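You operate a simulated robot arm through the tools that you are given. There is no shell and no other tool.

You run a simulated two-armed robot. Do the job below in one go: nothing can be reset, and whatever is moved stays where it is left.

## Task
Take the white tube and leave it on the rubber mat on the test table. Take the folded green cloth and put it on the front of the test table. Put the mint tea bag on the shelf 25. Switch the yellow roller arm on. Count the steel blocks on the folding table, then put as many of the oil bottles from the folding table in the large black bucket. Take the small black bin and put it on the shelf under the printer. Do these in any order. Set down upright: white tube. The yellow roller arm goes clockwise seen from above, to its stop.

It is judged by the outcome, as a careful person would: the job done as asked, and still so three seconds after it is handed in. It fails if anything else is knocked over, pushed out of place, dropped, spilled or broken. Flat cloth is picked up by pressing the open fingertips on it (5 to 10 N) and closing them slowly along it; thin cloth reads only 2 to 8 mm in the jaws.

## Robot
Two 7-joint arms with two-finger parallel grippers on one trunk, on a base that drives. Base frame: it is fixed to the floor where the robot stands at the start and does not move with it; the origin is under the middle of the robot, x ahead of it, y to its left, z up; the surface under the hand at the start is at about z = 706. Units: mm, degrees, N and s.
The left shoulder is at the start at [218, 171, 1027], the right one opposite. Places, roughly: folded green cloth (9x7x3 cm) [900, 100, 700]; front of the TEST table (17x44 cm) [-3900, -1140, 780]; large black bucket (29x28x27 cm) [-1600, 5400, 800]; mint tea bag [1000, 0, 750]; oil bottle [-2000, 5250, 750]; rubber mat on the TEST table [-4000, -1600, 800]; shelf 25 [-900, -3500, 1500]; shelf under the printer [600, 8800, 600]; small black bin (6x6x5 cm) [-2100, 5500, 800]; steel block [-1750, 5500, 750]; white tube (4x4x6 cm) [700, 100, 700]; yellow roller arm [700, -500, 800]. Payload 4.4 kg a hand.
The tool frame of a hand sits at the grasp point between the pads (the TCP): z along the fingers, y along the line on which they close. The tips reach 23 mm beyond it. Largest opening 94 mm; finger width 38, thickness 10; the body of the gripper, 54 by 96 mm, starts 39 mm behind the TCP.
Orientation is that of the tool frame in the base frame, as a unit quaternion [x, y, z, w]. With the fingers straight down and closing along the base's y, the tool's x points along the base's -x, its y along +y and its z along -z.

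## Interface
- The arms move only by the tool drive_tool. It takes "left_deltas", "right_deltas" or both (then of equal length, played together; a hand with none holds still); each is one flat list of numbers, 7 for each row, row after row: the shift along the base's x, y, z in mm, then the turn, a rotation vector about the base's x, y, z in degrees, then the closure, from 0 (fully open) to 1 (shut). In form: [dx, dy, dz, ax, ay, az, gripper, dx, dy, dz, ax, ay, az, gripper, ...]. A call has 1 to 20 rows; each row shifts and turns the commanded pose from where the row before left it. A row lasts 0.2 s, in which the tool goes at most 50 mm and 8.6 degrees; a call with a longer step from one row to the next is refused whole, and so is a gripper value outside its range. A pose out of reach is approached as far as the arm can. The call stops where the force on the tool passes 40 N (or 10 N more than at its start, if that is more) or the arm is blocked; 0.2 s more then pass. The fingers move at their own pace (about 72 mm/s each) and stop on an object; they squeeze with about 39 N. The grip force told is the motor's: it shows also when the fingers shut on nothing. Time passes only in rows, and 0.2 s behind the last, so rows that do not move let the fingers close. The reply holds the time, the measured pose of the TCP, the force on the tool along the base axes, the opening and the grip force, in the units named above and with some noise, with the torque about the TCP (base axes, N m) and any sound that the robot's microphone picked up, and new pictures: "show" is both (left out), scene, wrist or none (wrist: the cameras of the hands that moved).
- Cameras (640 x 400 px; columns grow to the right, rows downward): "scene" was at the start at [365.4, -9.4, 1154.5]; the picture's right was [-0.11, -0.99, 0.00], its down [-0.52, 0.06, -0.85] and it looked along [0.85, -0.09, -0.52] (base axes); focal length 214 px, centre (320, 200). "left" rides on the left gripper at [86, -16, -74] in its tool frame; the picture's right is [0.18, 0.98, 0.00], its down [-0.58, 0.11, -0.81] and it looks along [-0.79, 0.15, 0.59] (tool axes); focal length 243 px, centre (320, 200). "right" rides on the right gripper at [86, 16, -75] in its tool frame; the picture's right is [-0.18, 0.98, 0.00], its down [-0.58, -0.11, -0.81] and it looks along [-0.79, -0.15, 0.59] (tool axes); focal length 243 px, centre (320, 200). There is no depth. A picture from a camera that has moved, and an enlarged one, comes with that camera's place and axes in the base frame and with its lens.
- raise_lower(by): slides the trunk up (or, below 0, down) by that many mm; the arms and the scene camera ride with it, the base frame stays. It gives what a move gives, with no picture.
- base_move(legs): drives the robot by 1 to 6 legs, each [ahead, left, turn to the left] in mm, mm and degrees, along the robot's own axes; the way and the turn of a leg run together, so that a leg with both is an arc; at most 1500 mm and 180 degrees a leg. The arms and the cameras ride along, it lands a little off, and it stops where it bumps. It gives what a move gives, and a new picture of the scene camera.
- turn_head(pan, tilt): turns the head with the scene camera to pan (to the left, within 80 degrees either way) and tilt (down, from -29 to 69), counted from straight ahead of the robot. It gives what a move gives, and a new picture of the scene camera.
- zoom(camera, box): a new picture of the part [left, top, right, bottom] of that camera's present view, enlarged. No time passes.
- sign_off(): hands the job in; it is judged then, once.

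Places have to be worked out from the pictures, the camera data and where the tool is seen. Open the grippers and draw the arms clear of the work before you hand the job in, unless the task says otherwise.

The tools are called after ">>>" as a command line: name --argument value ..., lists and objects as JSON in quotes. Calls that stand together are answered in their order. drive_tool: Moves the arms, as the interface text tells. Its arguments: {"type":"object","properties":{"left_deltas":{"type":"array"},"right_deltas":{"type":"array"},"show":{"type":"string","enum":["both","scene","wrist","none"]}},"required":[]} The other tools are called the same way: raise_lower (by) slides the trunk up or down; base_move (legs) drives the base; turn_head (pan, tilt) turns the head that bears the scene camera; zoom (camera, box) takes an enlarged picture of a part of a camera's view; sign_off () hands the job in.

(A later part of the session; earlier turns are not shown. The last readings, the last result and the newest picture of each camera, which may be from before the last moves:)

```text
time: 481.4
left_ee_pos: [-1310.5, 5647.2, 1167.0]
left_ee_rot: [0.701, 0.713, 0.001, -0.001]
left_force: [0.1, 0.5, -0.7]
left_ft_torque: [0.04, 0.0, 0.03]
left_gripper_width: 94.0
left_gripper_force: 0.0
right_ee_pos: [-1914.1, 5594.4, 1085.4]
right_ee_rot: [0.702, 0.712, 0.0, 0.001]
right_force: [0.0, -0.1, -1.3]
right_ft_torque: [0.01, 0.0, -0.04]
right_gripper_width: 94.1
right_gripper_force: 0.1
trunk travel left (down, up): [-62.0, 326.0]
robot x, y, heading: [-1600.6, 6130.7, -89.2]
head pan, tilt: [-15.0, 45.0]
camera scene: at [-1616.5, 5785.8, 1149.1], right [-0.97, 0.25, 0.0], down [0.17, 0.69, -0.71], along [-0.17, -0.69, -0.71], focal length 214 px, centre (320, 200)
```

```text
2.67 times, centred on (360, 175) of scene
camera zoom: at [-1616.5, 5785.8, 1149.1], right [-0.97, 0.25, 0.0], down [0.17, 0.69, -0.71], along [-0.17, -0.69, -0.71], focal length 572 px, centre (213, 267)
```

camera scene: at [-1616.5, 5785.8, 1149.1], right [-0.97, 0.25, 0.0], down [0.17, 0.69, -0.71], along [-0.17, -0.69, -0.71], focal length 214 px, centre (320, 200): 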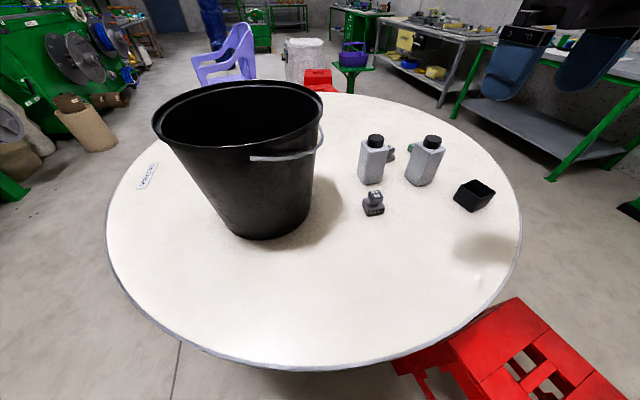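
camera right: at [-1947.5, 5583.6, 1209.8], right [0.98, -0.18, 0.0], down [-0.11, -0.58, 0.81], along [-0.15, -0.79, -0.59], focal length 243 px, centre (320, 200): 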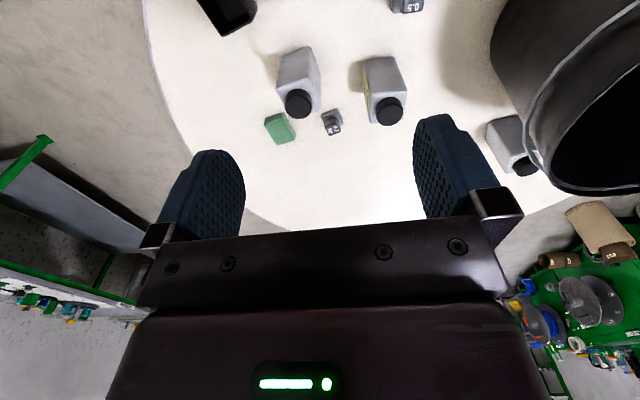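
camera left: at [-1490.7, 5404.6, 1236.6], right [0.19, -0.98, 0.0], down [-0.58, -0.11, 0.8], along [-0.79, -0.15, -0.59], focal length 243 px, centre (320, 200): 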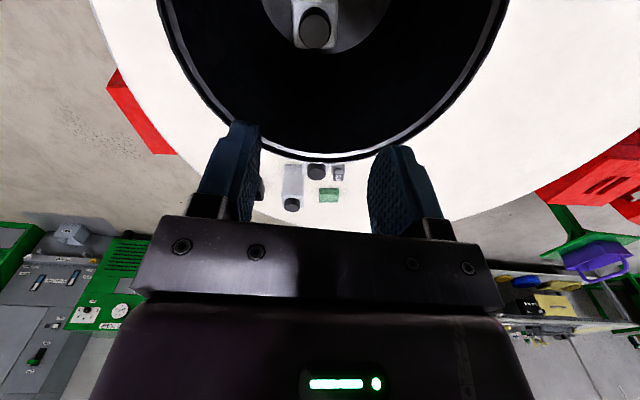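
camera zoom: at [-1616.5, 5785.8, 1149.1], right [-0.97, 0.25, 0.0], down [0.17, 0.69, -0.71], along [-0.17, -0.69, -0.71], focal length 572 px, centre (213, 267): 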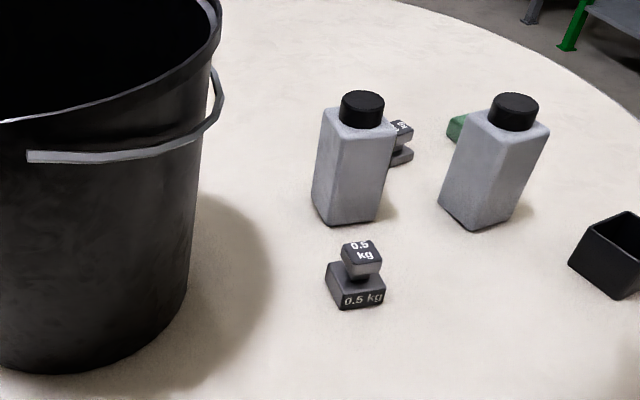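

Bottle 1's cap is at (-1870,5349). With the trunk low, I move the right hand over it.

>>> drive_tool --right_deltas '[7, -40, -10, 0, 0, 0, 0.35, 7, -40, -10, 0, 0, 0, 0.35, 7, -40, -12, 0, 0, 0, 0.35, 7, -40, -12, 0, 0, 0, 0.35, 8, -42, -12, 0, 0, 0, 0.35, 8, -42, -12, 0, 0, 0, 0.35, 0, 0, 0, 0, 0, 0, 0.35]'

>>> zoom --camera "right" --box '[160, 0, 480, 240]'

```text
time: 483.0
left_ee_pos: [-1310.1, 5648.3, 1168.2]
left_ee_rot: [0.701, 0.713, 0.001, 0.0]
left_force: [1.1, -0.1, -0.2]
left_ft_torque: [-0.04, 0.0, 0.0]
left_gripper_width: 94.2
left_gripper_force: 0.1
right_ee_pos: [-1869.4, 5348.9, 1019.5]
right_ee_rot: [0.702, 0.712, -0.001, 0.002]
right_force: [1.0, -1.1, 0.3]
right_ft_torque: [0.03, 0.0, 0.01]
right_gripper_width: 61.2
right_gripper_force: 0.1
trunk travel left (down, up): [-62.0, 326.0]
robot x, y, heading: [-1601.9, 6129.5, -89.3]
head pan, tilt: [-15.0, 45.0]
camera scene: at [-1616.3, 5787.2, 1149.9], right [-0.97, 0.25, 0.0], down [0.17, 0.68, -0.71], along [-0.17, -0.69, -0.71], focal length 214 px, centre (320, 200)
camera right: at [-1854.4, 5434.6, 1093.9], right [0.99, -0.17, 0.0], down [-0.1, -0.58, 0.81], along [-0.14, -0.8, -0.59], focal length 243 px, centre (320, 200)
```

scene: 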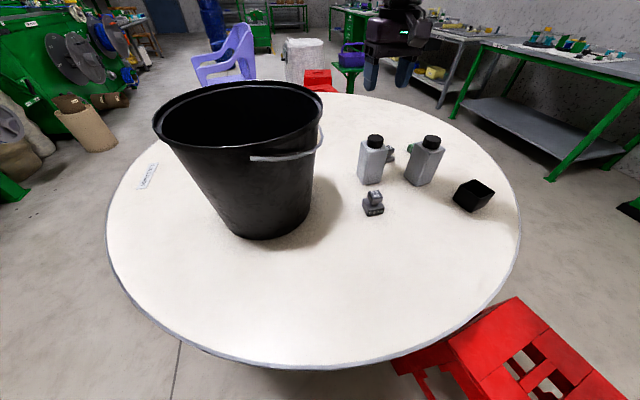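
right: 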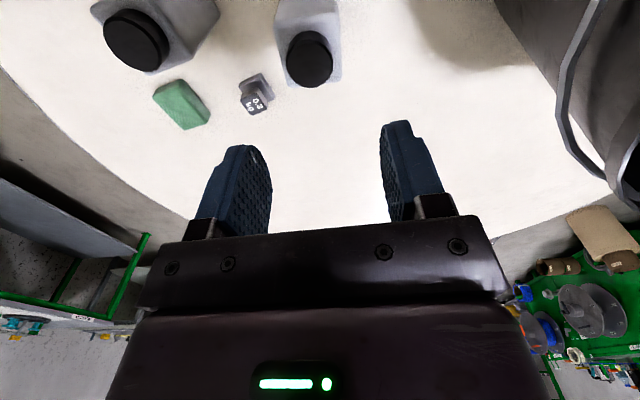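

```text
1.67 times, centred on (320, 120) of right
camera zoom: at [-1854.4, 5434.6, 1093.9], right [0.99, -0.17, 0.0], down [-0.1, -0.58, 0.81], along [-0.14, -0.8, -0.59], focal length 404 px, centre (320, 333)
```

zoom: 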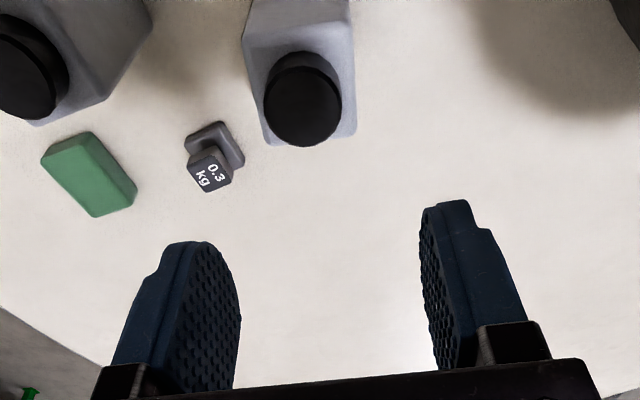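

The cap is at about (-1879,5340): I correct by (-9,-8) and descend to TCP≈884.

>>> drive_tool --right_deltas '[-5, -4, -35, 0, 0, 0, 0.35, -4, -4, -35, 0, 0, 0, 0.35, 0, 0, -35, 0, 0, 0, 0.35, 0, 0, -20, 0, 0, 0, 0.35, 0, 0, -10, 0, 0, 0, 0.35, 0, 0, 0, 0, 0, 0, 0.35]'

>>> zoom --camera "right" --box '[160, 0, 480, 240]'

>>> zoom --camera "scene" --box '[300, 80, 460, 230]'

```text
time: 484.4
left_ee_pos: [-1309.9, 5646.7, 1167.2]
left_ee_rot: [0.7, 0.714, 0.002, -0.001]
left_force: [-0.1, -0.5, 0.0]
left_ft_torque: [-0.01, -0.01, 0.02]
left_gripper_width: 94.1
left_gripper_force: 0.1
right_ee_pos: [-1878.1, 5342.0, 881.0]
right_ee_rot: [0.702, 0.712, -0.001, 0.003]
right_force: [0.2, 0.1, 0.6]
right_ft_torque: [-0.03, 0.0, 0.0]
right_gripper_width: 61.0
right_gripper_force: 0.1
trunk travel left (down, up): [-62.0, 326.0]
robot x, y, heading: [-1601.0, 6130.6, -89.3]
head pan, tilt: [-15.0, 45.0]
camera scene: at [-1616.6, 5785.9, 1149.2], right [-0.97, 0.25, 0.0], down [0.17, 0.69, -0.71], along [-0.17, -0.69, -0.71], focal length 214 px, centre (320, 200)
camera right: at [-1862.9, 5428.2, 956.7], right [0.99, -0.17, 0.0], down [-0.1, -0.58, 0.81], along [-0.14, -0.8, -0.59], focal length 243 px, centre (320, 200)
```

scene: 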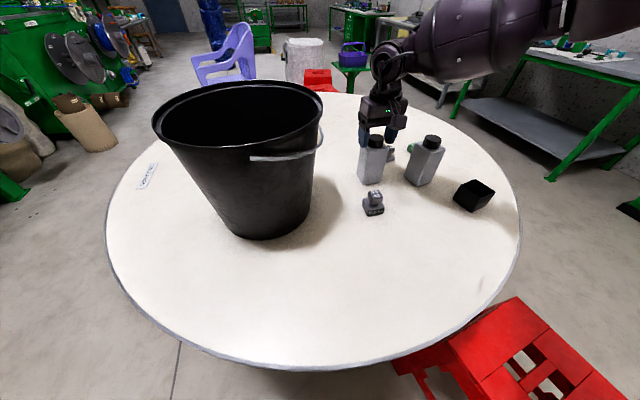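
right: 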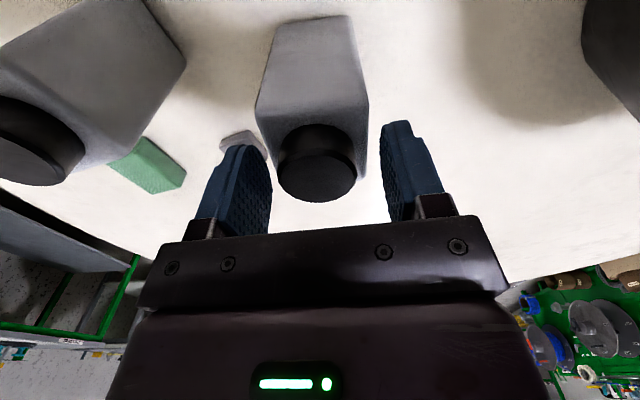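

```text
1.67 times, centred on (320, 120) of right
camera zoom: at [-1862.9, 5428.2, 956.7], right [0.99, -0.17, 0.0], down [-0.1, -0.58, 0.81], along [-0.14, -0.8, -0.59], focal length 404 px, centre (320, 333)
```

zoom: 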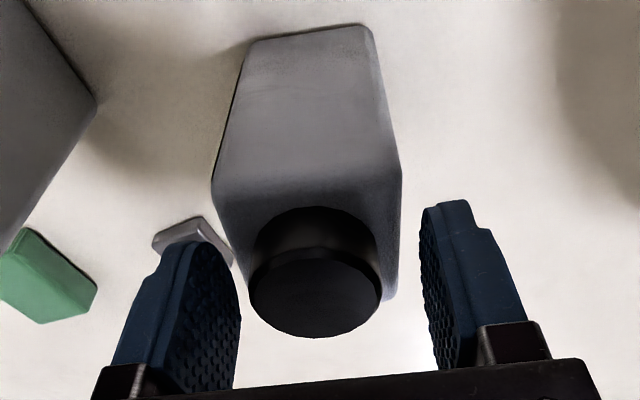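

```text
2.67 times, centred on (380, 155) of scene
camera zoom: at [-1616.6, 5785.9, 1149.2], right [-0.97, 0.25, 0.0], down [0.17, 0.69, -0.71], along [-0.17, -0.69, -0.71], focal length 572 px, centre (160, 320)
```

zoom: 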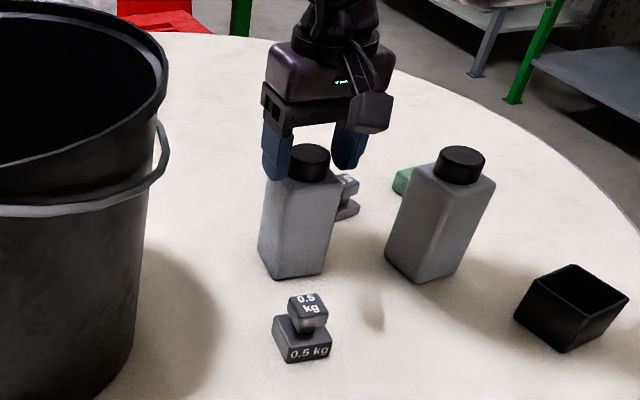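

The cap is between the fingers; I shift 4 mm and close.

>>> drive_tool --right_deltas '[-4, 0, 0, 0, 0, 0, 0.35, 0, 0, 0, 0, 0, 0, 0.4, 0, 0, 0, 0, 0, 0, 0.45, 0, 0, 0, 0, 0, 0, 0.5, 0, 0, 0, 0, 0, 0, 0.55, 0, 0, 0, 0, 0, 0, 0.6, 0, 0, 0, 0, 0, 0, 0.65, 0, 0, 0, 0, 0, 0, 0.65]' --show "wrist"

```text
time: 486.2
left_ee_pos: [-1309.9, 5646.9, 1168.2]
left_ee_rot: [0.702, 0.713, 0.001, -0.001]
left_force: [0.1, 0.0, 0.1]
left_ft_torque: [0.0, 0.01, -0.02]
left_gripper_width: 93.7
left_gripper_force: 0.0
right_ee_pos: [-1881.4, 5341.1, 881.9]
right_ee_rot: [0.703, 0.712, 0.0, 0.001]
right_force: [0.8, 0.0, 0.6]
right_ft_torque: [-0.02, -0.03, 0.03]
right_gripper_width: 40.3
right_gripper_force: 39.0
trunk travel left (down, up): [-62.0, 326.0]
robot x, y, heading: [-1598.1, 6131.0, -89.1]
head pan, tilt: [-15.0, 45.0]
camera right: at [-1866.2, 5428.2, 956.7], right [0.99, -0.17, 0.0], down [-0.1, -0.58, 0.81], along [-0.14, -0.8, -0.59], focal length 243 px, centre (320, 200)
```

right: 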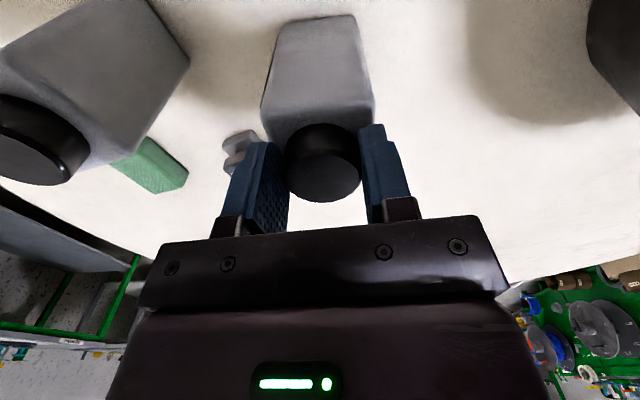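

Gripped. I lift it with the arm, drawing it slightly toward me, to TCP z≈1170.

>>> drive_tool --right_deltas '[0, 0, 20, 0, 0, 0, 0.65, 0, 0, 40, 0, 0, 0, 0.65, 0, 0, 40, 0, 0, 0, 0.65, 0, 6, 40, 0, 0, 0, 0.65, 0, 10, 40, 0, 0, 0, 0.65, 0, 10, 40, 0, 0, 0, 0.65, 0, 10, 40, 0, 0, 0, 0.65, 0, 10, 30, 0, 0, 0, 0.65, 0, 0, 0, 0, 0, 0, 0.65]'

```text
time: 488.2
left_ee_pos: [-1310.7, 5646.7, 1167.4]
left_ee_rot: [0.701, 0.713, 0.002, -0.002]
left_force: [0.4, -0.8, -0.3]
left_ft_torque: [0.0, 0.02, -0.01]
left_gripper_width: 93.9
left_gripper_force: 0.1
right_ee_pos: [-1882.0, 5389.6, 1169.2]
right_ee_rot: [0.703, 0.711, 0.001, 0.001]
right_force: [0.1, -0.6, -3.5]
right_ft_torque: [0.0, 0.03, -0.02]
right_gripper_width: 40.1
right_gripper_force: 38.9
trunk travel left (down, up): [-62.0, 326.0]
robot x, y, heading: [-1600.9, 6126.6, -89.2]
head pan, tilt: [-15.0, 45.0]
camera scene: at [-1616.7, 5785.0, 1148.6], right [-0.97, 0.25, 0.0], down [0.17, 0.69, -0.71], along [-0.17, -0.68, -0.71], focal length 214 px, centre (320, 200)
camera right: at [-1866.9, 5475.3, 1244.4], right [0.99, -0.17, 0.0], down [-0.1, -0.58, 0.81], along [-0.14, -0.79, -0.59], focal length 243 px, centre (320, 200)
```

scene: 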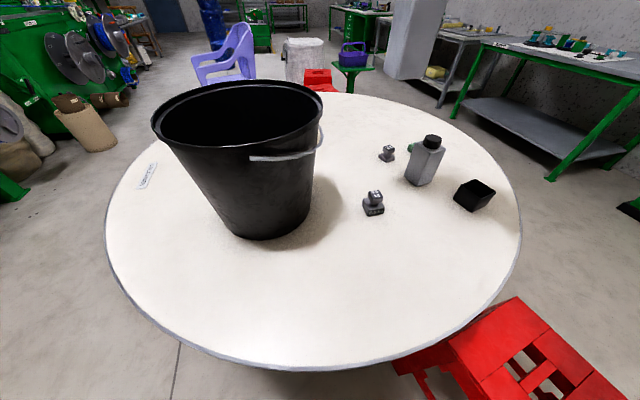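
right: 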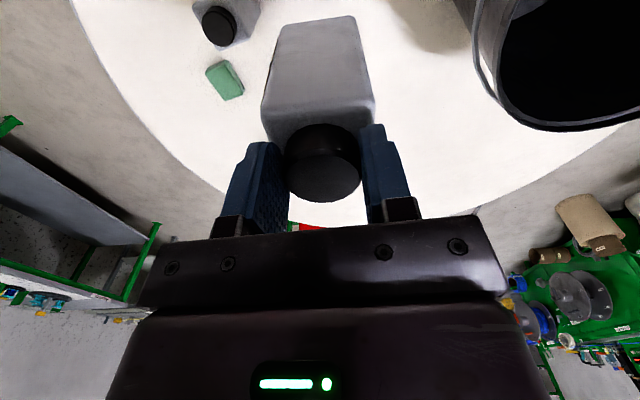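

The bottle's bottom is ~18 mm above the rim; I raise it a bit more, then strafe left 335 mm to bring it over the bucket's east half.

>>> drive_tool --right_deltas '[0, 0, 15, 0, 0, 0, 0.65, 0, 0, 15, 0, 0, 0, 0.65, 0, 0, 0, 0, 0, 0, 0.65]' --show "none"

>>> base_move --legs '[[0, 335, 0]]'

>>> zoom --camera "right" --box '[0, 0, 640, 400]'

```text
time: 489.0
left_ee_pos: [-1309.9, 5646.2, 1166.5]
left_ee_rot: [0.701, 0.713, 0.002, -0.002]
left_force: [0.7, -0.4, 0.2]
left_ft_torque: [0.01, 0.01, 0.01]
left_gripper_width: 94.3
left_gripper_force: 0.1
right_ee_pos: [-1881.4, 5390.3, 1200.7]
right_ee_rot: [0.703, 0.712, -0.001, 0.001]
right_force: [1.0, -0.2, -3.2]
right_ft_torque: [0.0, 0.03, 0.06]
right_gripper_width: 40.3
right_gripper_force: 39.4
trunk travel left (down, up): [-62.0, 326.0]
robot x, y, heading: [-1595.0, 6130.0, -89.2]
head pan, tilt: [-15.0, 45.0]
```

```text
time: 492.5
left_ee_pos: [-978.9, 5650.6, 1167.1]
left_ee_rot: [0.7, 0.714, 0.0, -0.001]
left_force: [0.6, 0.5, -0.5]
left_ft_torque: [0.01, -0.01, -0.01]
left_gripper_width: 94.0
left_gripper_force: 0.1
right_ee_pos: [-1550.1, 5392.5, 1200.9]
right_ee_rot: [0.701, 0.713, 0.0, 0.001]
right_force: [0.2, 0.2, -4.1]
right_ft_torque: [0.01, -0.02, 0.03]
right_gripper_width: 40.1
right_gripper_force: 38.6
trunk travel left (down, up): [-62.0, 326.0]
robot x, y, heading: [-1274.1, 6134.3, -89.1]
head pan, tilt: [-15.0, 45.0]
camera scene: at [-1286.3, 5790.0, 1149.0], right [-0.97, 0.24, 0.0], down [0.17, 0.69, -0.71], along [-0.17, -0.69, -0.71], focal length 214 px, centre (320, 200)
```

scene: 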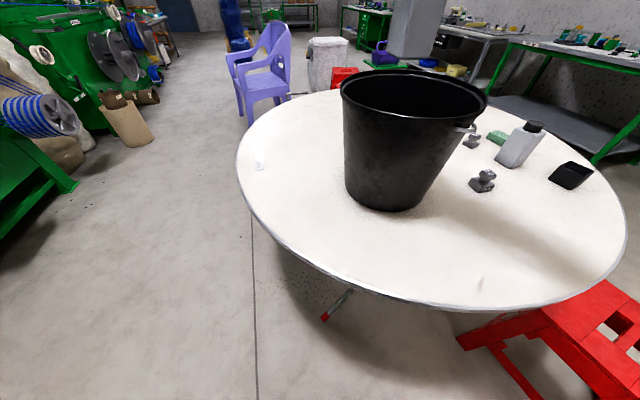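

```text
1.00 times, centred on (320, 200) of right (not enlarged: the box is as wide or as high as the picture)
camera zoom: at [-1535.0, 5478.8, 1276.2], right [0.99, -0.17, 0.0], down [-0.1, -0.58, 0.81], along [-0.14, -0.8, -0.59], focal length 243 px, centre (320, 200)
```

zoom: 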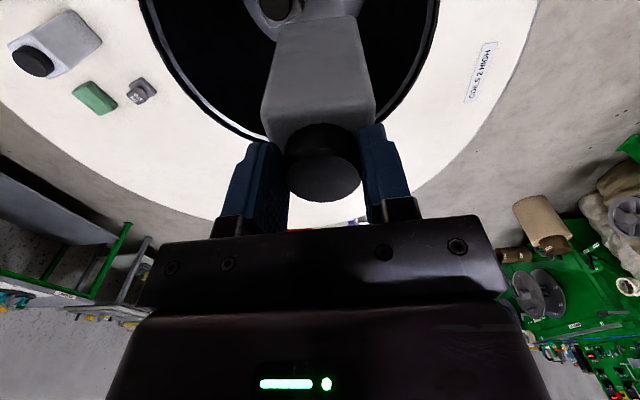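

Over the bucket. To keep clear of the first bottle (west) and the wall, I aim at (-1542,5366) and lower stepwise.

>>> drive_tool --right_deltas '[4, -13, 0, 0, 0, 0, 0.65, 4, -13, -5, 0, 0, 0, 0.65, 0, 0, -30, 0, 0, 0, 0.65, 0, 0, -30, 0, 0, 0, 0.65, 0, 0, -30, 0, 0, 0, 0.65, 0, 0, -25, 0, 0, 0, 0.65, 0, 0, 0, 0, 0, 0, 0.65]'

>>> turn_head --pan -25 --tilt 40

```text
time: 494.1
left_ee_pos: [-980.3, 5652.8, 1168.1]
left_ee_rot: [0.699, 0.715, 0.001, -0.001]
left_force: [0.0, -0.1, -0.2]
left_ft_torque: [0.03, -0.01, 0.02]
left_gripper_width: 93.8
left_gripper_force: 0.0
right_ee_pos: [-1543.0, 5367.6, 1080.1]
right_ee_rot: [0.702, 0.713, 0.0, 0.001]
right_force: [0.0, -0.1, -2.6]
right_ft_torque: [0.02, -0.01, -0.04]
right_gripper_width: 40.2
right_gripper_force: 38.7
trunk travel left (down, up): [-62.0, 326.0]
robot x, y, heading: [-1272.2, 6131.0, -89.1]
head pan, tilt: [-15.0, 45.0]
camera scene: at [-1286.5, 5790.3, 1149.2], right [-0.97, 0.24, 0.0], down [0.17, 0.69, -0.71], along [-0.17, -0.69, -0.71], focal length 214 px, centre (320, 200)
camera right: at [-1527.3, 5453.7, 1155.4], right [0.99, -0.17, 0.0], down [-0.1, -0.58, 0.81], along [-0.14, -0.8, -0.59], focal length 243 px, centre (320, 200)
```

scene: 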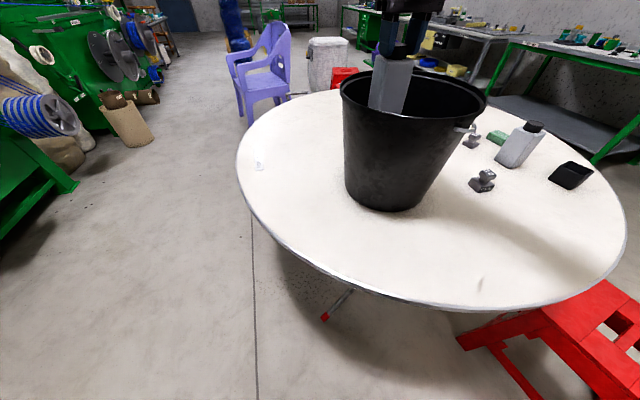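
right: 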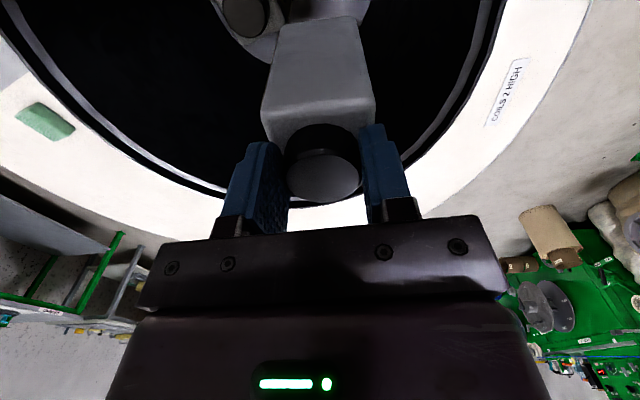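

```text
time: 494.8
left_ee_pos: [-979.5, 5652.1, 1167.7]
left_ee_rot: [0.699, 0.715, 0.002, -0.001]
left_force: [-0.4, 0.0, 0.8]
left_ft_torque: [0.02, 0.0, 0.0]
left_gripper_width: 93.9
left_gripper_force: 0.0
right_ee_pos: [-1542.5, 5367.8, 1080.2]
right_ee_rot: [0.701, 0.713, 0.0, 0.002]
right_force: [-0.1, 0.1, -4.7]
right_ft_torque: [0.04, 0.02, 0.02]
right_gripper_width: 40.3
right_gripper_force: 39.0
trunk travel left (down, up): [-62.0, 326.0]
robot x, y, heading: [-1272.6, 6136.1, -89.3]
head pan, tilt: [-25.0, 40.0]
camera scene: at [-1301.3, 5791.2, 1156.2], right [-0.91, 0.41, 0.0], down [0.26, 0.59, -0.77], along [-0.31, -0.7, -0.64], focal length 214 px, centre (320, 200)
```

scene: 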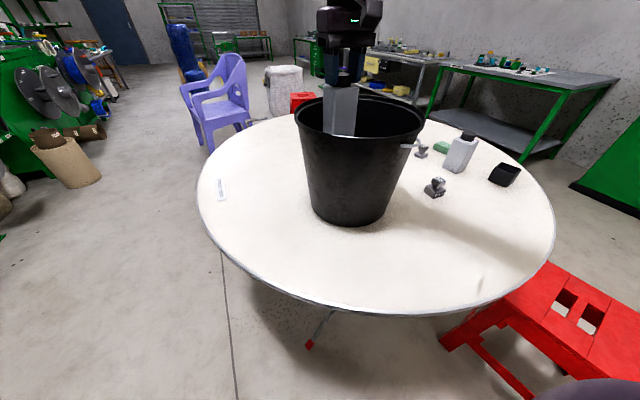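

I shift 6 mm further east and keep lowering, watching forces.

>>> drive_tool --right_deltas '[6, -2, -20, 0, 0, 0, 0.65, 0, 0, -30, 0, 0, 0, 0.65, 0, 0, -30, 0, 0, 0, 0.65, 0, 0, -25, 0, 0, 0, 0.65, 0, 0, 0, 0, 0, 0, 0.65]'

>>> zoom --camera "scene" --box '[230, 0, 470, 150]'

```text
time: 496.0
left_ee_pos: [-978.8, 5651.8, 1168.2]
left_ee_rot: [0.7, 0.714, 0.001, -0.001]
left_force: [0.0, 0.0, -0.5]
left_ft_torque: [-0.03, 0.01, -0.04]
left_gripper_width: 94.1
left_gripper_force: 0.1
right_ee_pos: [-1536.4, 5362.1, 976.2]
right_ee_rot: [0.702, 0.713, 0.0, 0.002]
right_force: [0.7, 0.5, -3.9]
right_ft_torque: [0.02, 0.0, 0.01]
right_gripper_width: 40.5
right_gripper_force: 38.6
trunk travel left (down, up): [-62.0, 326.0]
robot x, y, heading: [-1273.9, 6135.3, -89.4]
head pan, tilt: [-25.0, 40.0]
camera scene: at [-1301.3, 5791.8, 1156.5], right [-0.91, 0.41, 0.0], down [0.26, 0.59, -0.77], along [-0.31, -0.7, -0.64], focal length 214 px, centre (320, 200)
camera right: at [-1521.9, 5448.7, 1052.0], right [0.99, -0.17, 0.0], down [-0.1, -0.58, 0.81], along [-0.14, -0.8, -0.59], focal length 243 px, centre (320, 200)
```

scene: 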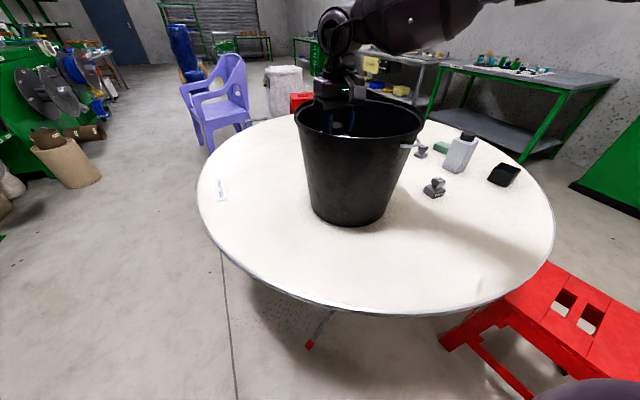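
right: 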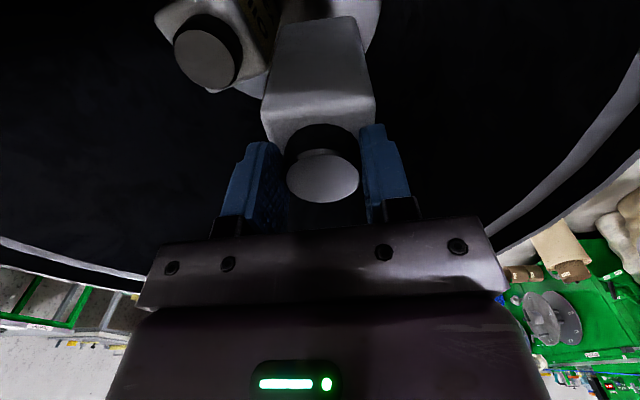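

```text
2.67 times, centred on (350, 75) of scene
camera zoom: at [-1301.3, 5791.8, 1156.5], right [-0.91, 0.41, 0.0], down [0.26, 0.59, -0.77], along [-0.31, -0.7, -0.64], focal length 572 px, centre (240, 533)
```

zoom: 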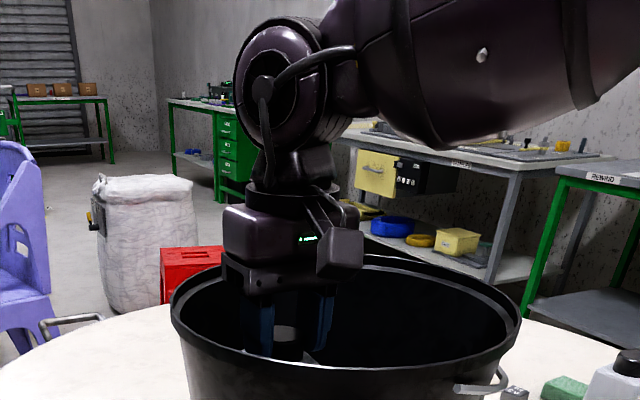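

No contact force; the bottles are side by side. I continue slowly.

>>> drive_tool --right_deltas '[2, 0, -15, 0, 0, 0, 0.65, 0, 0, -15, 0, 0, 0, 0.65, 0, 0, -15, 0, 0, 0, 0.65, 0, 0, -15, 0, 0, 0, 0.65, 0, 0, -10, 0, 0, 0, 0.65]'

>>> zoom --camera "scene" --box '[230, 0, 470, 150]'

```text
time: 497.2
left_ee_pos: [-980.1, 5650.8, 1166.4]
left_ee_rot: [0.7, 0.714, 0.001, -0.002]
left_force: [0.5, -0.4, 1.1]
left_ft_torque: [0.01, -0.01, -0.02]
left_gripper_width: 93.8
left_gripper_force: 0.0
right_ee_pos: [-1534.1, 5363.8, 904.0]
right_ee_rot: [0.701, 0.713, 0.0, 0.002]
right_force: [0.5, 0.2, -3.5]
right_ft_torque: [0.04, 0.01, -0.02]
right_gripper_width: 40.7
right_gripper_force: 38.7
trunk travel left (down, up): [-62.0, 326.0]
robot x, y, heading: [-1267.7, 6133.7, -88.8]
head pan, tilt: [-25.0, 40.0]
camera scene: at [-1301.4, 5791.0, 1156.1], right [-0.91, 0.41, 0.0], down [0.26, 0.59, -0.77], along [-0.31, -0.7, -0.64], focal length 214 px, centre (320, 200)
camera right: at [-1519.5, 5450.0, 979.4], right [0.99, -0.17, 0.0], down [-0.1, -0.58, 0.81], along [-0.14, -0.8, -0.59], focal length 243 px, centre (320, 200)
```

scene: 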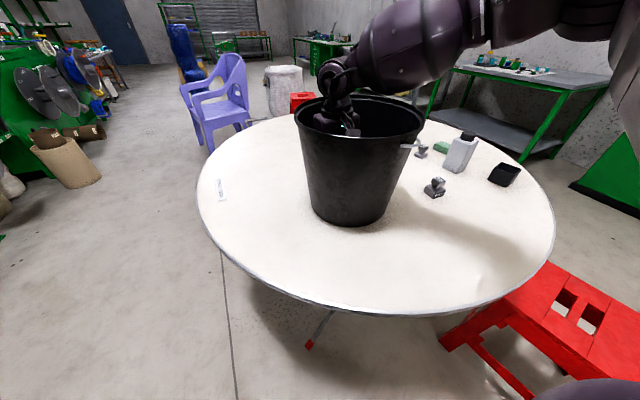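
right: 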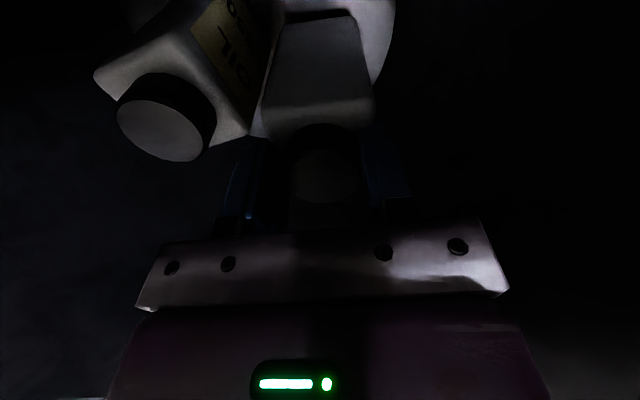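

```text
2.67 times, centred on (350, 75) of scene
camera zoom: at [-1301.4, 5791.0, 1156.1], right [-0.91, 0.41, 0.0], down [0.26, 0.59, -0.77], along [-0.31, -0.7, -0.64], focal length 572 px, centre (240, 533)
```

zoom: 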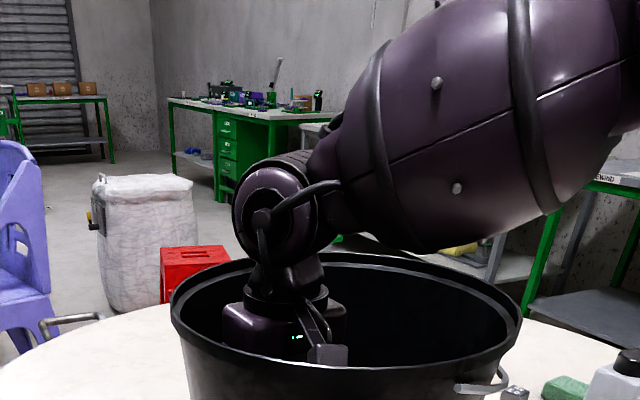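

>>> drive_tool --right_deltas '[0, 0, -5, 0, 0, 0, 0.65, 0, 0, -4, 0, 0, 0, 0.65, 0, 0, -3, 0, 0, 0, 0.65]' --show "none"

>>> drive_tool --right_deltas '[0, 0, -2, 0, 0, 0, 0.65, 0, 0, -2, 0, 0, 0, 0.65]' --show "none"

```text
time: 498.0
left_ee_pos: [-980.1, 5651.4, 1167.2]
left_ee_rot: [0.7, 0.714, 0.002, -0.002]
left_force: [0.4, -0.4, 0.4]
left_ft_torque: [-0.03, 0.01, 0.01]
left_gripper_width: 93.9
left_gripper_force: 0.0
right_ee_pos: [-1536.2, 5365.3, 892.8]
right_ee_rot: [0.702, 0.712, 0.0, 0.0]
right_force: [-0.4, 0.0, -3.4]
right_ft_torque: [0.05, -0.01, 0.02]
right_gripper_width: 40.3
right_gripper_force: 39.3
trunk travel left (down, up): [-62.0, 326.0]
robot x, y, heading: [-1277.3, 6133.8, -89.0]
head pan, tilt: [-25.0, 40.0]
```

```text
time: 498.6
left_ee_pos: [-981.1, 5652.5, 1165.9]
left_ee_rot: [0.7, 0.714, 0.002, -0.001]
left_force: [0.3, -0.5, 0.3]
left_ft_torque: [0.03, 0.02, -0.03]
left_gripper_width: 93.9
left_gripper_force: 0.0
right_ee_pos: [-1534.1, 5364.8, 888.7]
right_ee_rot: [0.702, 0.713, 0.0, 0.001]
right_force: [0.4, 0.5, -2.5]
right_ft_torque: [0.0, 0.03, 0.0]
right_gripper_width: 40.5
right_gripper_force: 38.8
trunk travel left (down, up): [-62.0, 326.0]
robot x, y, heading: [-1271.0, 6133.2, -89.4]
head pan, tilt: [-25.0, 40.0]
```

One or two more millimetres to full contact, then release and rise.

>>> drive_tool --right_deltas '[0, 0, -1.5, 0, 0, 0, 0.65, 0, 0, -1, 0, 0, 0, 0.65]' --show "none"

>>> drive_tool --right_deltas '[0, 0, 0, 0, 0, 0, 0.58, 0, 0, 0, 0, 0, 0, 0.52, 0, 0, 0, 0, 0, 0, 0.46, 0, 0, 0, 0, 0, 0, 0.42, 0, 0, 0, 0, 0, 0, 0.42, 0, 0, 12, 0, 0, 0, 0.42, 0, 0, 25, 0, 0, 0, 0.42, -4, 4, 38, 0, 0, 0, 0.42, -8, 6, 38, 0, 0, 0, 0.42, -8, 6, 38, 0, 0, 0, 0.42, -8, 4, 40, 0, 0, 0, 0.42, 0, 0, 40, 0, 0, 0, 0.42, 0, 0, 40, 0, 0, 0, 0.42]'

>>> zoom --camera "right" --box '[120, 0, 480, 200]'

```text
time: 499.2
left_ee_pos: [-980.0, 5652.5, 1168.4]
left_ee_rot: [0.7, 0.715, 0.001, -0.002]
left_force: [0.2, 0.0, 0.5]
left_ft_torque: [-0.02, 0.02, 0.02]
left_gripper_width: 94.1
left_gripper_force: 0.1
right_ee_pos: [-1535.4, 5363.6, 887.5]
right_ee_rot: [0.701, 0.713, 0.0, 0.002]
right_force: [-0.3, 2.0, 1.3]
right_ft_torque: [0.28, 0.28, 0.0]
right_gripper_width: 40.6
right_gripper_force: 38.5
trunk travel left (down, up): [-62.0, 326.0]
robot x, y, heading: [-1272.1, 6134.5, -88.9]
head pan, tilt: [-25.0, 40.0]
```

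```text
time: 502.0
left_ee_pos: [-979.5, 5653.1, 1167.5]
left_ee_rot: [0.7, 0.714, 0.002, -0.001]
left_force: [0.5, -0.4, -0.6]
left_ft_torque: [-0.02, -0.06, 0.0]
left_gripper_width: 94.1
left_gripper_force: 0.1
right_ee_pos: [-1562.9, 5387.2, 1158.1]
right_ee_rot: [0.702, 0.712, -0.001, 0.002]
right_force: [1.0, 0.2, 0.2]
right_ft_torque: [-0.02, -0.02, 0.01]
right_gripper_width: 54.6
right_gripper_force: 0.1
trunk travel left (down, up): [-62.0, 326.0]
robot x, y, heading: [-1271.5, 6130.8, -89.0]
head pan, tilt: [-25.0, 40.0]
camera scene: at [-1301.1, 5792.2, 1156.7], right [-0.91, 0.41, 0.0], down [0.26, 0.59, -0.77], along [-0.31, -0.7, -0.64], focal length 214 px, centre (320, 200)
camera right: at [-1547.2, 5472.5, 1233.9], right [0.99, -0.17, 0.0], down [-0.1, -0.58, 0.81], along [-0.13, -0.8, -0.59], focal length 243 px, centre (320, 200)
```

scene: 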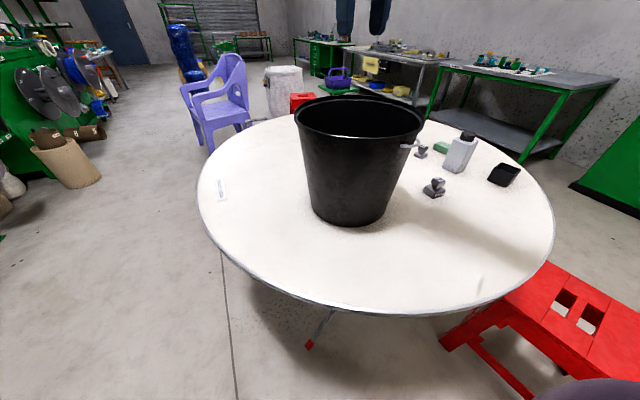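
right: 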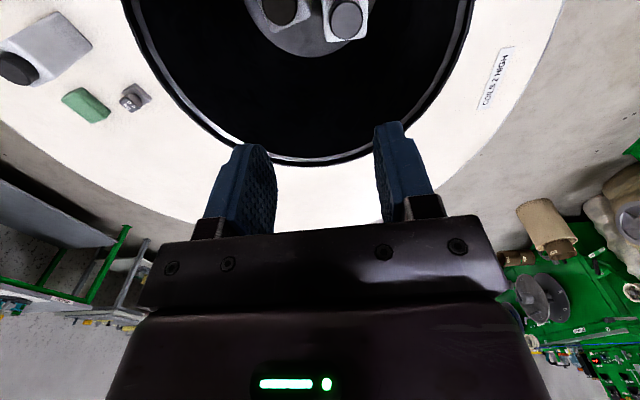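

```text
1.78 times, centred on (300, 100) of right
camera zoom: at [-1547.2, 5472.5, 1233.9], right [0.99, -0.17, 0.0], down [-0.1, -0.58, 0.81], along [-0.13, -0.8, -0.59], focal length 431 px, centre (356, 378)
```

zoom: 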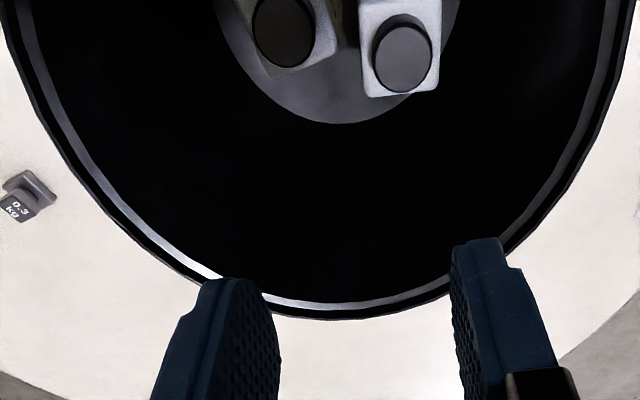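

Both bottles stand upright in the bucket, the third one (Y702… side) remains on the table. Next the small bin: I retract the right hand and strafe right again.

>>> drive_tool --right_deltas '[-5, 40, 0, 0, 0, 0, 0, -5, 40, 0, 0, 0, 0, 0, -5, 40, -5, 0, 0, 0, 0, -5, 40, -10, 0, 0, 0, 0, -5, 40, -10, 0, 0, 0, 0]' --show "none"

>>> base_move --legs '[[0, -400, 0]]'

>>> turn_head --pan -35 --tilt 45

>>> zoom --camera "scene" --box '[240, 100, 400, 220]'

```text
time: 503.2
left_ee_pos: [-979.8, 5652.6, 1166.3]
left_ee_rot: [0.7, 0.715, 0.002, 0.0]
left_force: [0.0, 0.9, -0.4]
left_ft_torque: [-0.03, -0.03, 0.02]
left_gripper_width: 93.9
left_gripper_force: 0.2
right_ee_pos: [-1588.3, 5583.2, 1130.7]
right_ee_rot: [0.702, 0.713, 0.0, 0.001]
right_force: [0.2, 0.1, -0.1]
right_ft_torque: [0.0, -0.02, -0.02]
right_gripper_width: 93.7
right_gripper_force: 0.1
trunk travel left (down, up): [-62.0, 326.0]
robot x, y, heading: [-1273.0, 6133.0, -89.1]
head pan, tilt: [-25.0, 40.0]
```

```text
time: 507.3
left_ee_pos: [-1391.4, 5645.0, 1167.3]
left_ee_rot: [0.702, 0.712, 0.001, -0.001]
left_force: [0.3, 0.2, -1.2]
left_ft_torque: [-0.02, -0.02, 0.0]
left_gripper_width: 93.9
left_gripper_force: 0.1
right_ee_pos: [-1999.0, 5580.1, 1131.8]
right_ee_rot: [0.704, 0.71, 0.0, 0.001]
right_force: [-0.3, -0.3, -0.5]
right_ft_torque: [0.01, 0.04, -0.03]
right_gripper_width: 94.0
right_gripper_force: 0.1
trunk travel left (down, up): [-62.0, 326.0]
robot x, y, heading: [-1679.9, 6130.8, -89.4]
head pan, tilt: [-25.0, 40.0]
camera scene: at [-1711.8, 5786.9, 1156.3], right [-0.91, 0.41, 0.0], down [0.27, 0.58, -0.77], along [-0.32, -0.7, -0.64], focal length 214 px, centre (320, 200)
```

scene: 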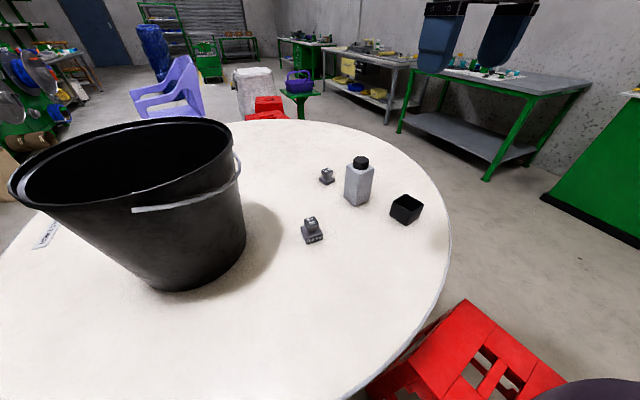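

```text
time: 508.1
left_ee_pos: [-1390.4, 5644.4, 1169.2]
left_ee_rot: [0.703, 0.711, 0.001, -0.001]
left_force: [0.3, -0.7, 0.3]
left_ft_torque: [-0.01, -0.03, -0.02]
left_gripper_width: 93.8
left_gripper_force: 0.1
right_ee_pos: [-1998.8, 5578.4, 1131.4]
right_ee_rot: [0.704, 0.71, 0.0, 0.002]
right_force: [0.9, -0.2, 0.4]
right_ft_torque: [0.02, -0.02, 0.01]
right_gripper_width: 94.2
right_gripper_force: 0.0
trunk travel left (down, up): [-62.0, 326.0]
robot x, y, heading: [-1679.8, 6125.8, -89.6]
head pan, tilt: [-35.0, 45.0]
camera scene: at [-1722.4, 5797.2, 1149.1], right [-0.82, 0.57, 0.0], down [0.4, 0.58, -0.71], along [-0.4, -0.58, -0.71], focal length 214 px, centre (320, 200)
```

scene: 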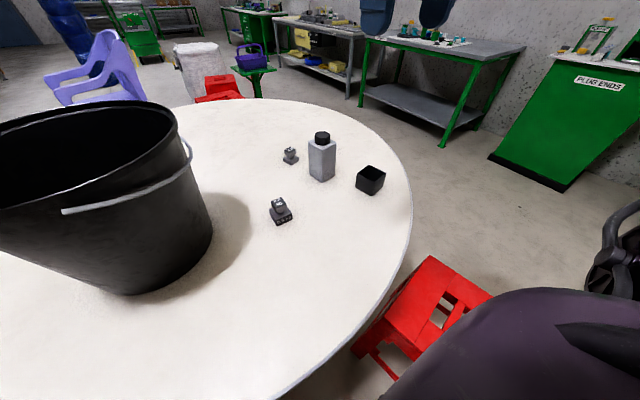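

```text
3.33 times, centred on (320, 160) of scene
camera zoom: at [-1722.4, 5797.2, 1149.1], right [-0.82, 0.57, 0.0], down [0.4, 0.58, -0.71], along [-0.4, -0.58, -0.71], focal length 715 px, centre (320, 333)
```

zoom: 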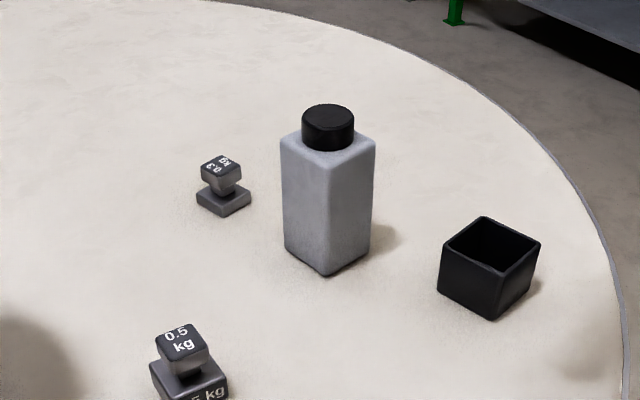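

The bin's centre is about (-2100,5497), rotated ≈15°, top z≈786. I move the right hand above it with 15° yaw and an 80 mm opening.

>>> drive_tool --right_deltas '[-15, -12, -30, 0, 0, 7.5, 0.15, -15, -12, -30, 0, 0, 7.5, 0.15, -15, -12, -30, 0, 0, 0, 0.15, -14, -12, -30, 0, 0, 0, 0.15, -14, -11, -35, 0, 0, 0, 0.15, -14, -11, -35, 0, 0, 0, 0.15, -14, -11, -35, 0, 0, 0, 0.15, 0, 0, 0, 0, 0, 0, 0.15]'

>>> zoom --camera "right" --box '[160, 0, 480, 240]'

```text
time: 509.9
left_ee_pos: [-1391.0, 5645.2, 1167.3]
left_ee_rot: [0.702, 0.712, 0.001, -0.001]
left_force: [-0.1, 0.2, -0.6]
left_ft_torque: [0.01, 0.0, 0.01]
left_gripper_width: 94.4
left_gripper_force: 0.1
right_ee_pos: [-2097.3, 5501.9, 909.5]
right_ee_rot: [0.605, 0.796, -0.001, 0.001]
right_force: [-0.4, -0.2, 0.5]
right_ft_torque: [0.02, 0.02, -0.01]
right_gripper_width: 79.9
right_gripper_force: 0.2
trunk travel left (down, up): [-62.0, 326.0]
robot x, y, heading: [-1677.5, 6125.1, -89.5]
head pan, tilt: [-35.0, 45.0]
camera scene: at [-1722.3, 5797.7, 1149.3], right [-0.82, 0.57, 0.0], down [0.4, 0.58, -0.71], along [-0.4, -0.58, -0.71], focal length 214 px, centre (320, 200)
camera right: at [-2105.2, 5589.3, 984.1], right [1.0, 0.09, 0.0], down [0.05, -0.59, 0.81], along [0.07, -0.81, -0.59], focal length 243 px, centre (320, 200)
```

scene: 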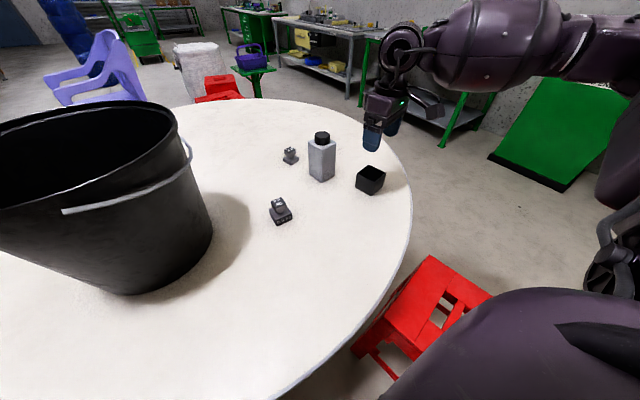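
right: 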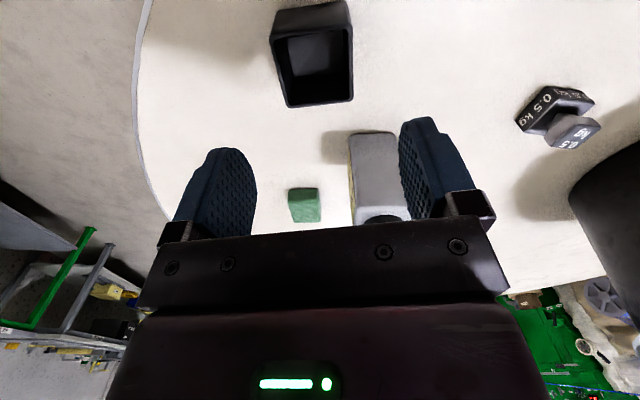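

```text
1.67 times, centred on (320, 120) of right
camera zoom: at [-2105.2, 5589.3, 984.1], right [1.0, 0.09, 0.0], down [0.05, -0.59, 0.81], along [0.07, -0.81, -0.59], focal length 404 px, centre (320, 333)
```

zoom: 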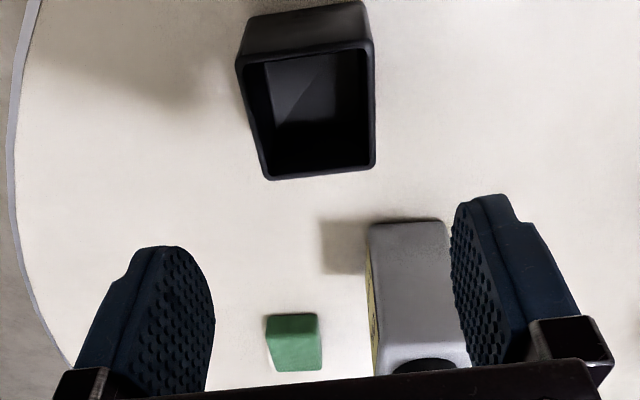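

The bin is centred at (-2101,5497) and the jaws align with it. I descend to TCP≈768.

>>> drive_tool --right_deltas '[-3.5, -5, -35, 0, 0, 0, 0.15, 0, 0, -35, 0, 0, 0, 0.15, 0, 0, -30, 0, 0, 0, 0.15, 0, 0, -25, 0, 0, 0, 0.15, 0, 0, -14, 0, 0, 0, 0.15, 0, 0, 0, 0, 0, 0, 0.15]' --show "wrist"

>>> zoom --camera "scene" --box '[300, 100, 440, 220]'

```text
time: 511.2
left_ee_pos: [-1391.2, 5645.6, 1167.6]
left_ee_rot: [0.702, 0.712, 0.002, -0.001]
left_force: [-0.1, 0.0, 0.1]
left_ft_torque: [-0.01, -0.01, -0.03]
left_gripper_width: 94.0
left_gripper_force: 0.0
right_ee_pos: [-2103.9, 5494.2, 768.9]
right_ee_rot: [0.605, 0.796, -0.001, 0.001]
right_force: [0.2, 0.1, -0.4]
right_ft_torque: [0.02, -0.01, 0.0]
right_gripper_width: 79.9
right_gripper_force: 0.0
trunk travel left (down, up): [-62.0, 326.0]
robot x, y, heading: [-1681.1, 6129.0, -89.5]
head pan, tilt: [-35.0, 45.0]
camera right: at [-2110.8, 5581.4, 843.5], right [1.0, 0.09, 0.0], down [0.05, -0.59, 0.81], along [0.07, -0.81, -0.59], focal length 243 px, centre (320, 200)
```

right: 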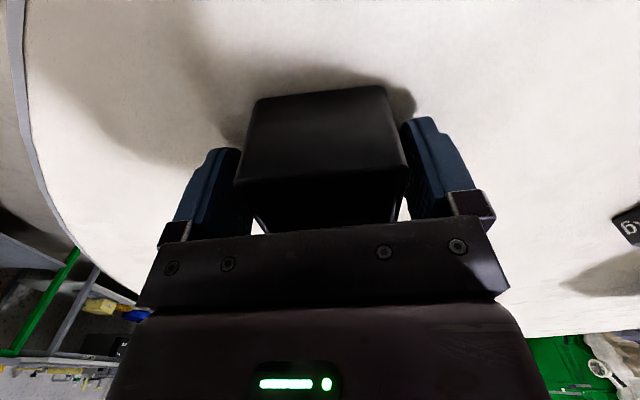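

```text
3.33 times, centred on (370, 160) of scene
camera zoom: at [-1722.4, 5797.4, 1149.2], right [-0.82, 0.57, 0.0], down [0.4, 0.58, -0.71], along [-0.4, -0.58, -0.71], focal length 715 px, centre (153, 333)
```

zoom: 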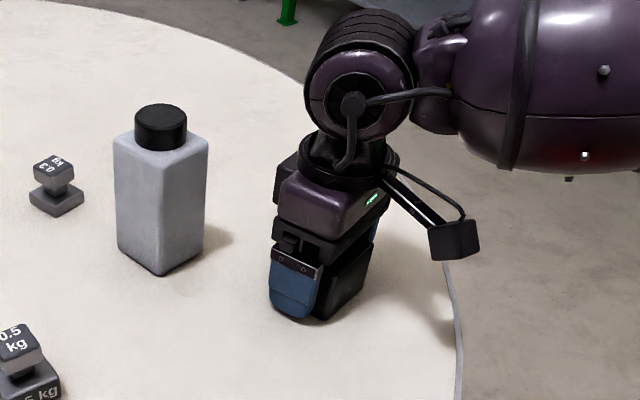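

The bin is between the fingers. I close slowly and lift.

>>> drive_tool --right_deltas '[0, 0, 0, 0, 0, 0, 0.2, 0, 0, 0, 0, 0, 0, 0.25, 0, 0, 0, 0, 0, 0, 0.3, 0, 0, 0, 0, 0, 0, 0.35, 0, 0, 0, 0, 0, 0, 0.4, 0, 0, 0, 0, 0, 0, 0.45, 0, 0, 0, 0, 0, 0, 0.45]' --show "none"

>>> drive_tool --right_deltas '[0, 0, 15, 0, 0, 0, 0.45, 0, 0, 35, 0, 0, 0, 0.45, 0, 10, 40, 0, 0, 0, 0.45, 0, 15, 40, 0, 0, 0, 0.45, 0, 15, 40, 0, 0, -5, 0.45, 0, 15, 40, 0, 0, -5, 0.45, 5, 15, 40, 0, 0, -5, 0.45, 10, 10, 40, 0, 0, 0, 0.45, 0, 0, 0, 0, 0, 0, 0.45]'

```text
time: 512.9
left_ee_pos: [-1390.6, 5645.4, 1167.8]
left_ee_rot: [0.702, 0.712, 0.001, -0.001]
left_force: [-0.3, 0.4, -1.0]
left_ft_torque: [-0.01, 0.0, -0.01]
left_gripper_width: 94.2
left_gripper_force: 0.1
right_ee_pos: [-2103.1, 5495.7, 768.1]
right_ee_rot: [0.605, 0.796, 0.0, 0.001]
right_force: [0.1, 0.4, 0.1]
right_ft_torque: [0.0, 0.0, 0.04]
right_gripper_width: 59.5
right_gripper_force: 39.0
trunk travel left (down, up): [-62.0, 326.0]
robot x, y, heading: [-1680.5, 6129.9, -89.4]
head pan, tilt: [-35.0, 45.0]
```

```text
time: 514.9
left_ee_pos: [-1390.6, 5645.2, 1166.1]
left_ee_rot: [0.702, 0.712, 0.002, -0.003]
left_force: [-0.1, 0.6, 0.1]
left_ft_torque: [0.0, 0.0, 0.02]
left_gripper_width: 93.8
left_gripper_force: 0.0
right_ee_pos: [-2086.1, 5572.0, 1058.7]
right_ee_rot: [0.704, 0.711, 0.0, 0.001]
right_force: [-1.3, -0.1, -0.9]
right_ft_torque: [0.02, 0.0, -0.01]
right_gripper_width: 59.3
right_gripper_force: 38.9
trunk travel left (down, up): [-62.0, 326.0]
robot x, y, heading: [-1679.9, 6129.3, -89.5]
head pan, tilt: [-35.0, 45.0]
camera scene: at [-1722.6, 5796.9, 1148.8], right [-0.82, 0.57, 0.0], down [0.4, 0.58, -0.71], along [-0.4, -0.58, -0.71], focal length 214 px, centre (320, 200)
camera right: at [-2070.3, 5658.9, 1133.6], right [0.98, -0.18, 0.0], down [-0.1, -0.58, 0.81], along [-0.14, -0.79, -0.59], focal length 243 px, centre (320, 200)
```

scene: 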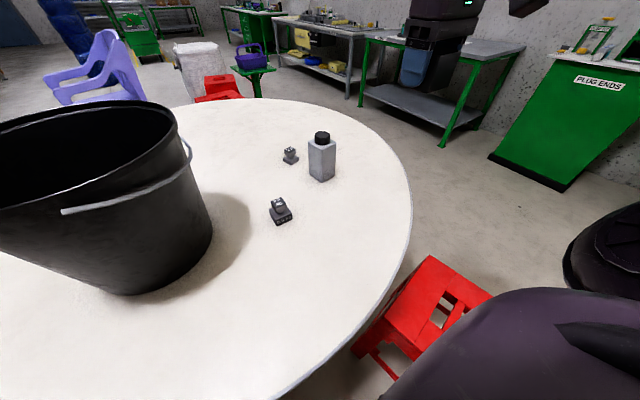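
right: 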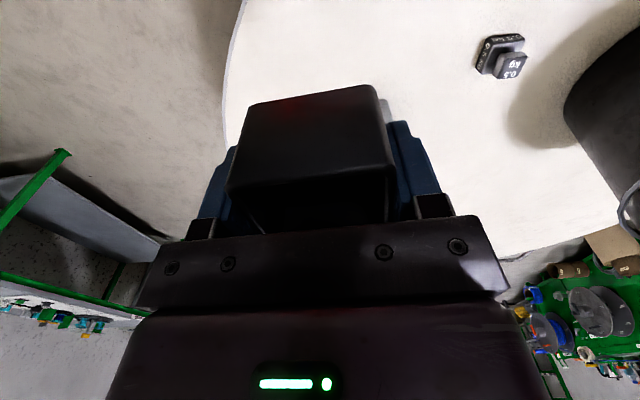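

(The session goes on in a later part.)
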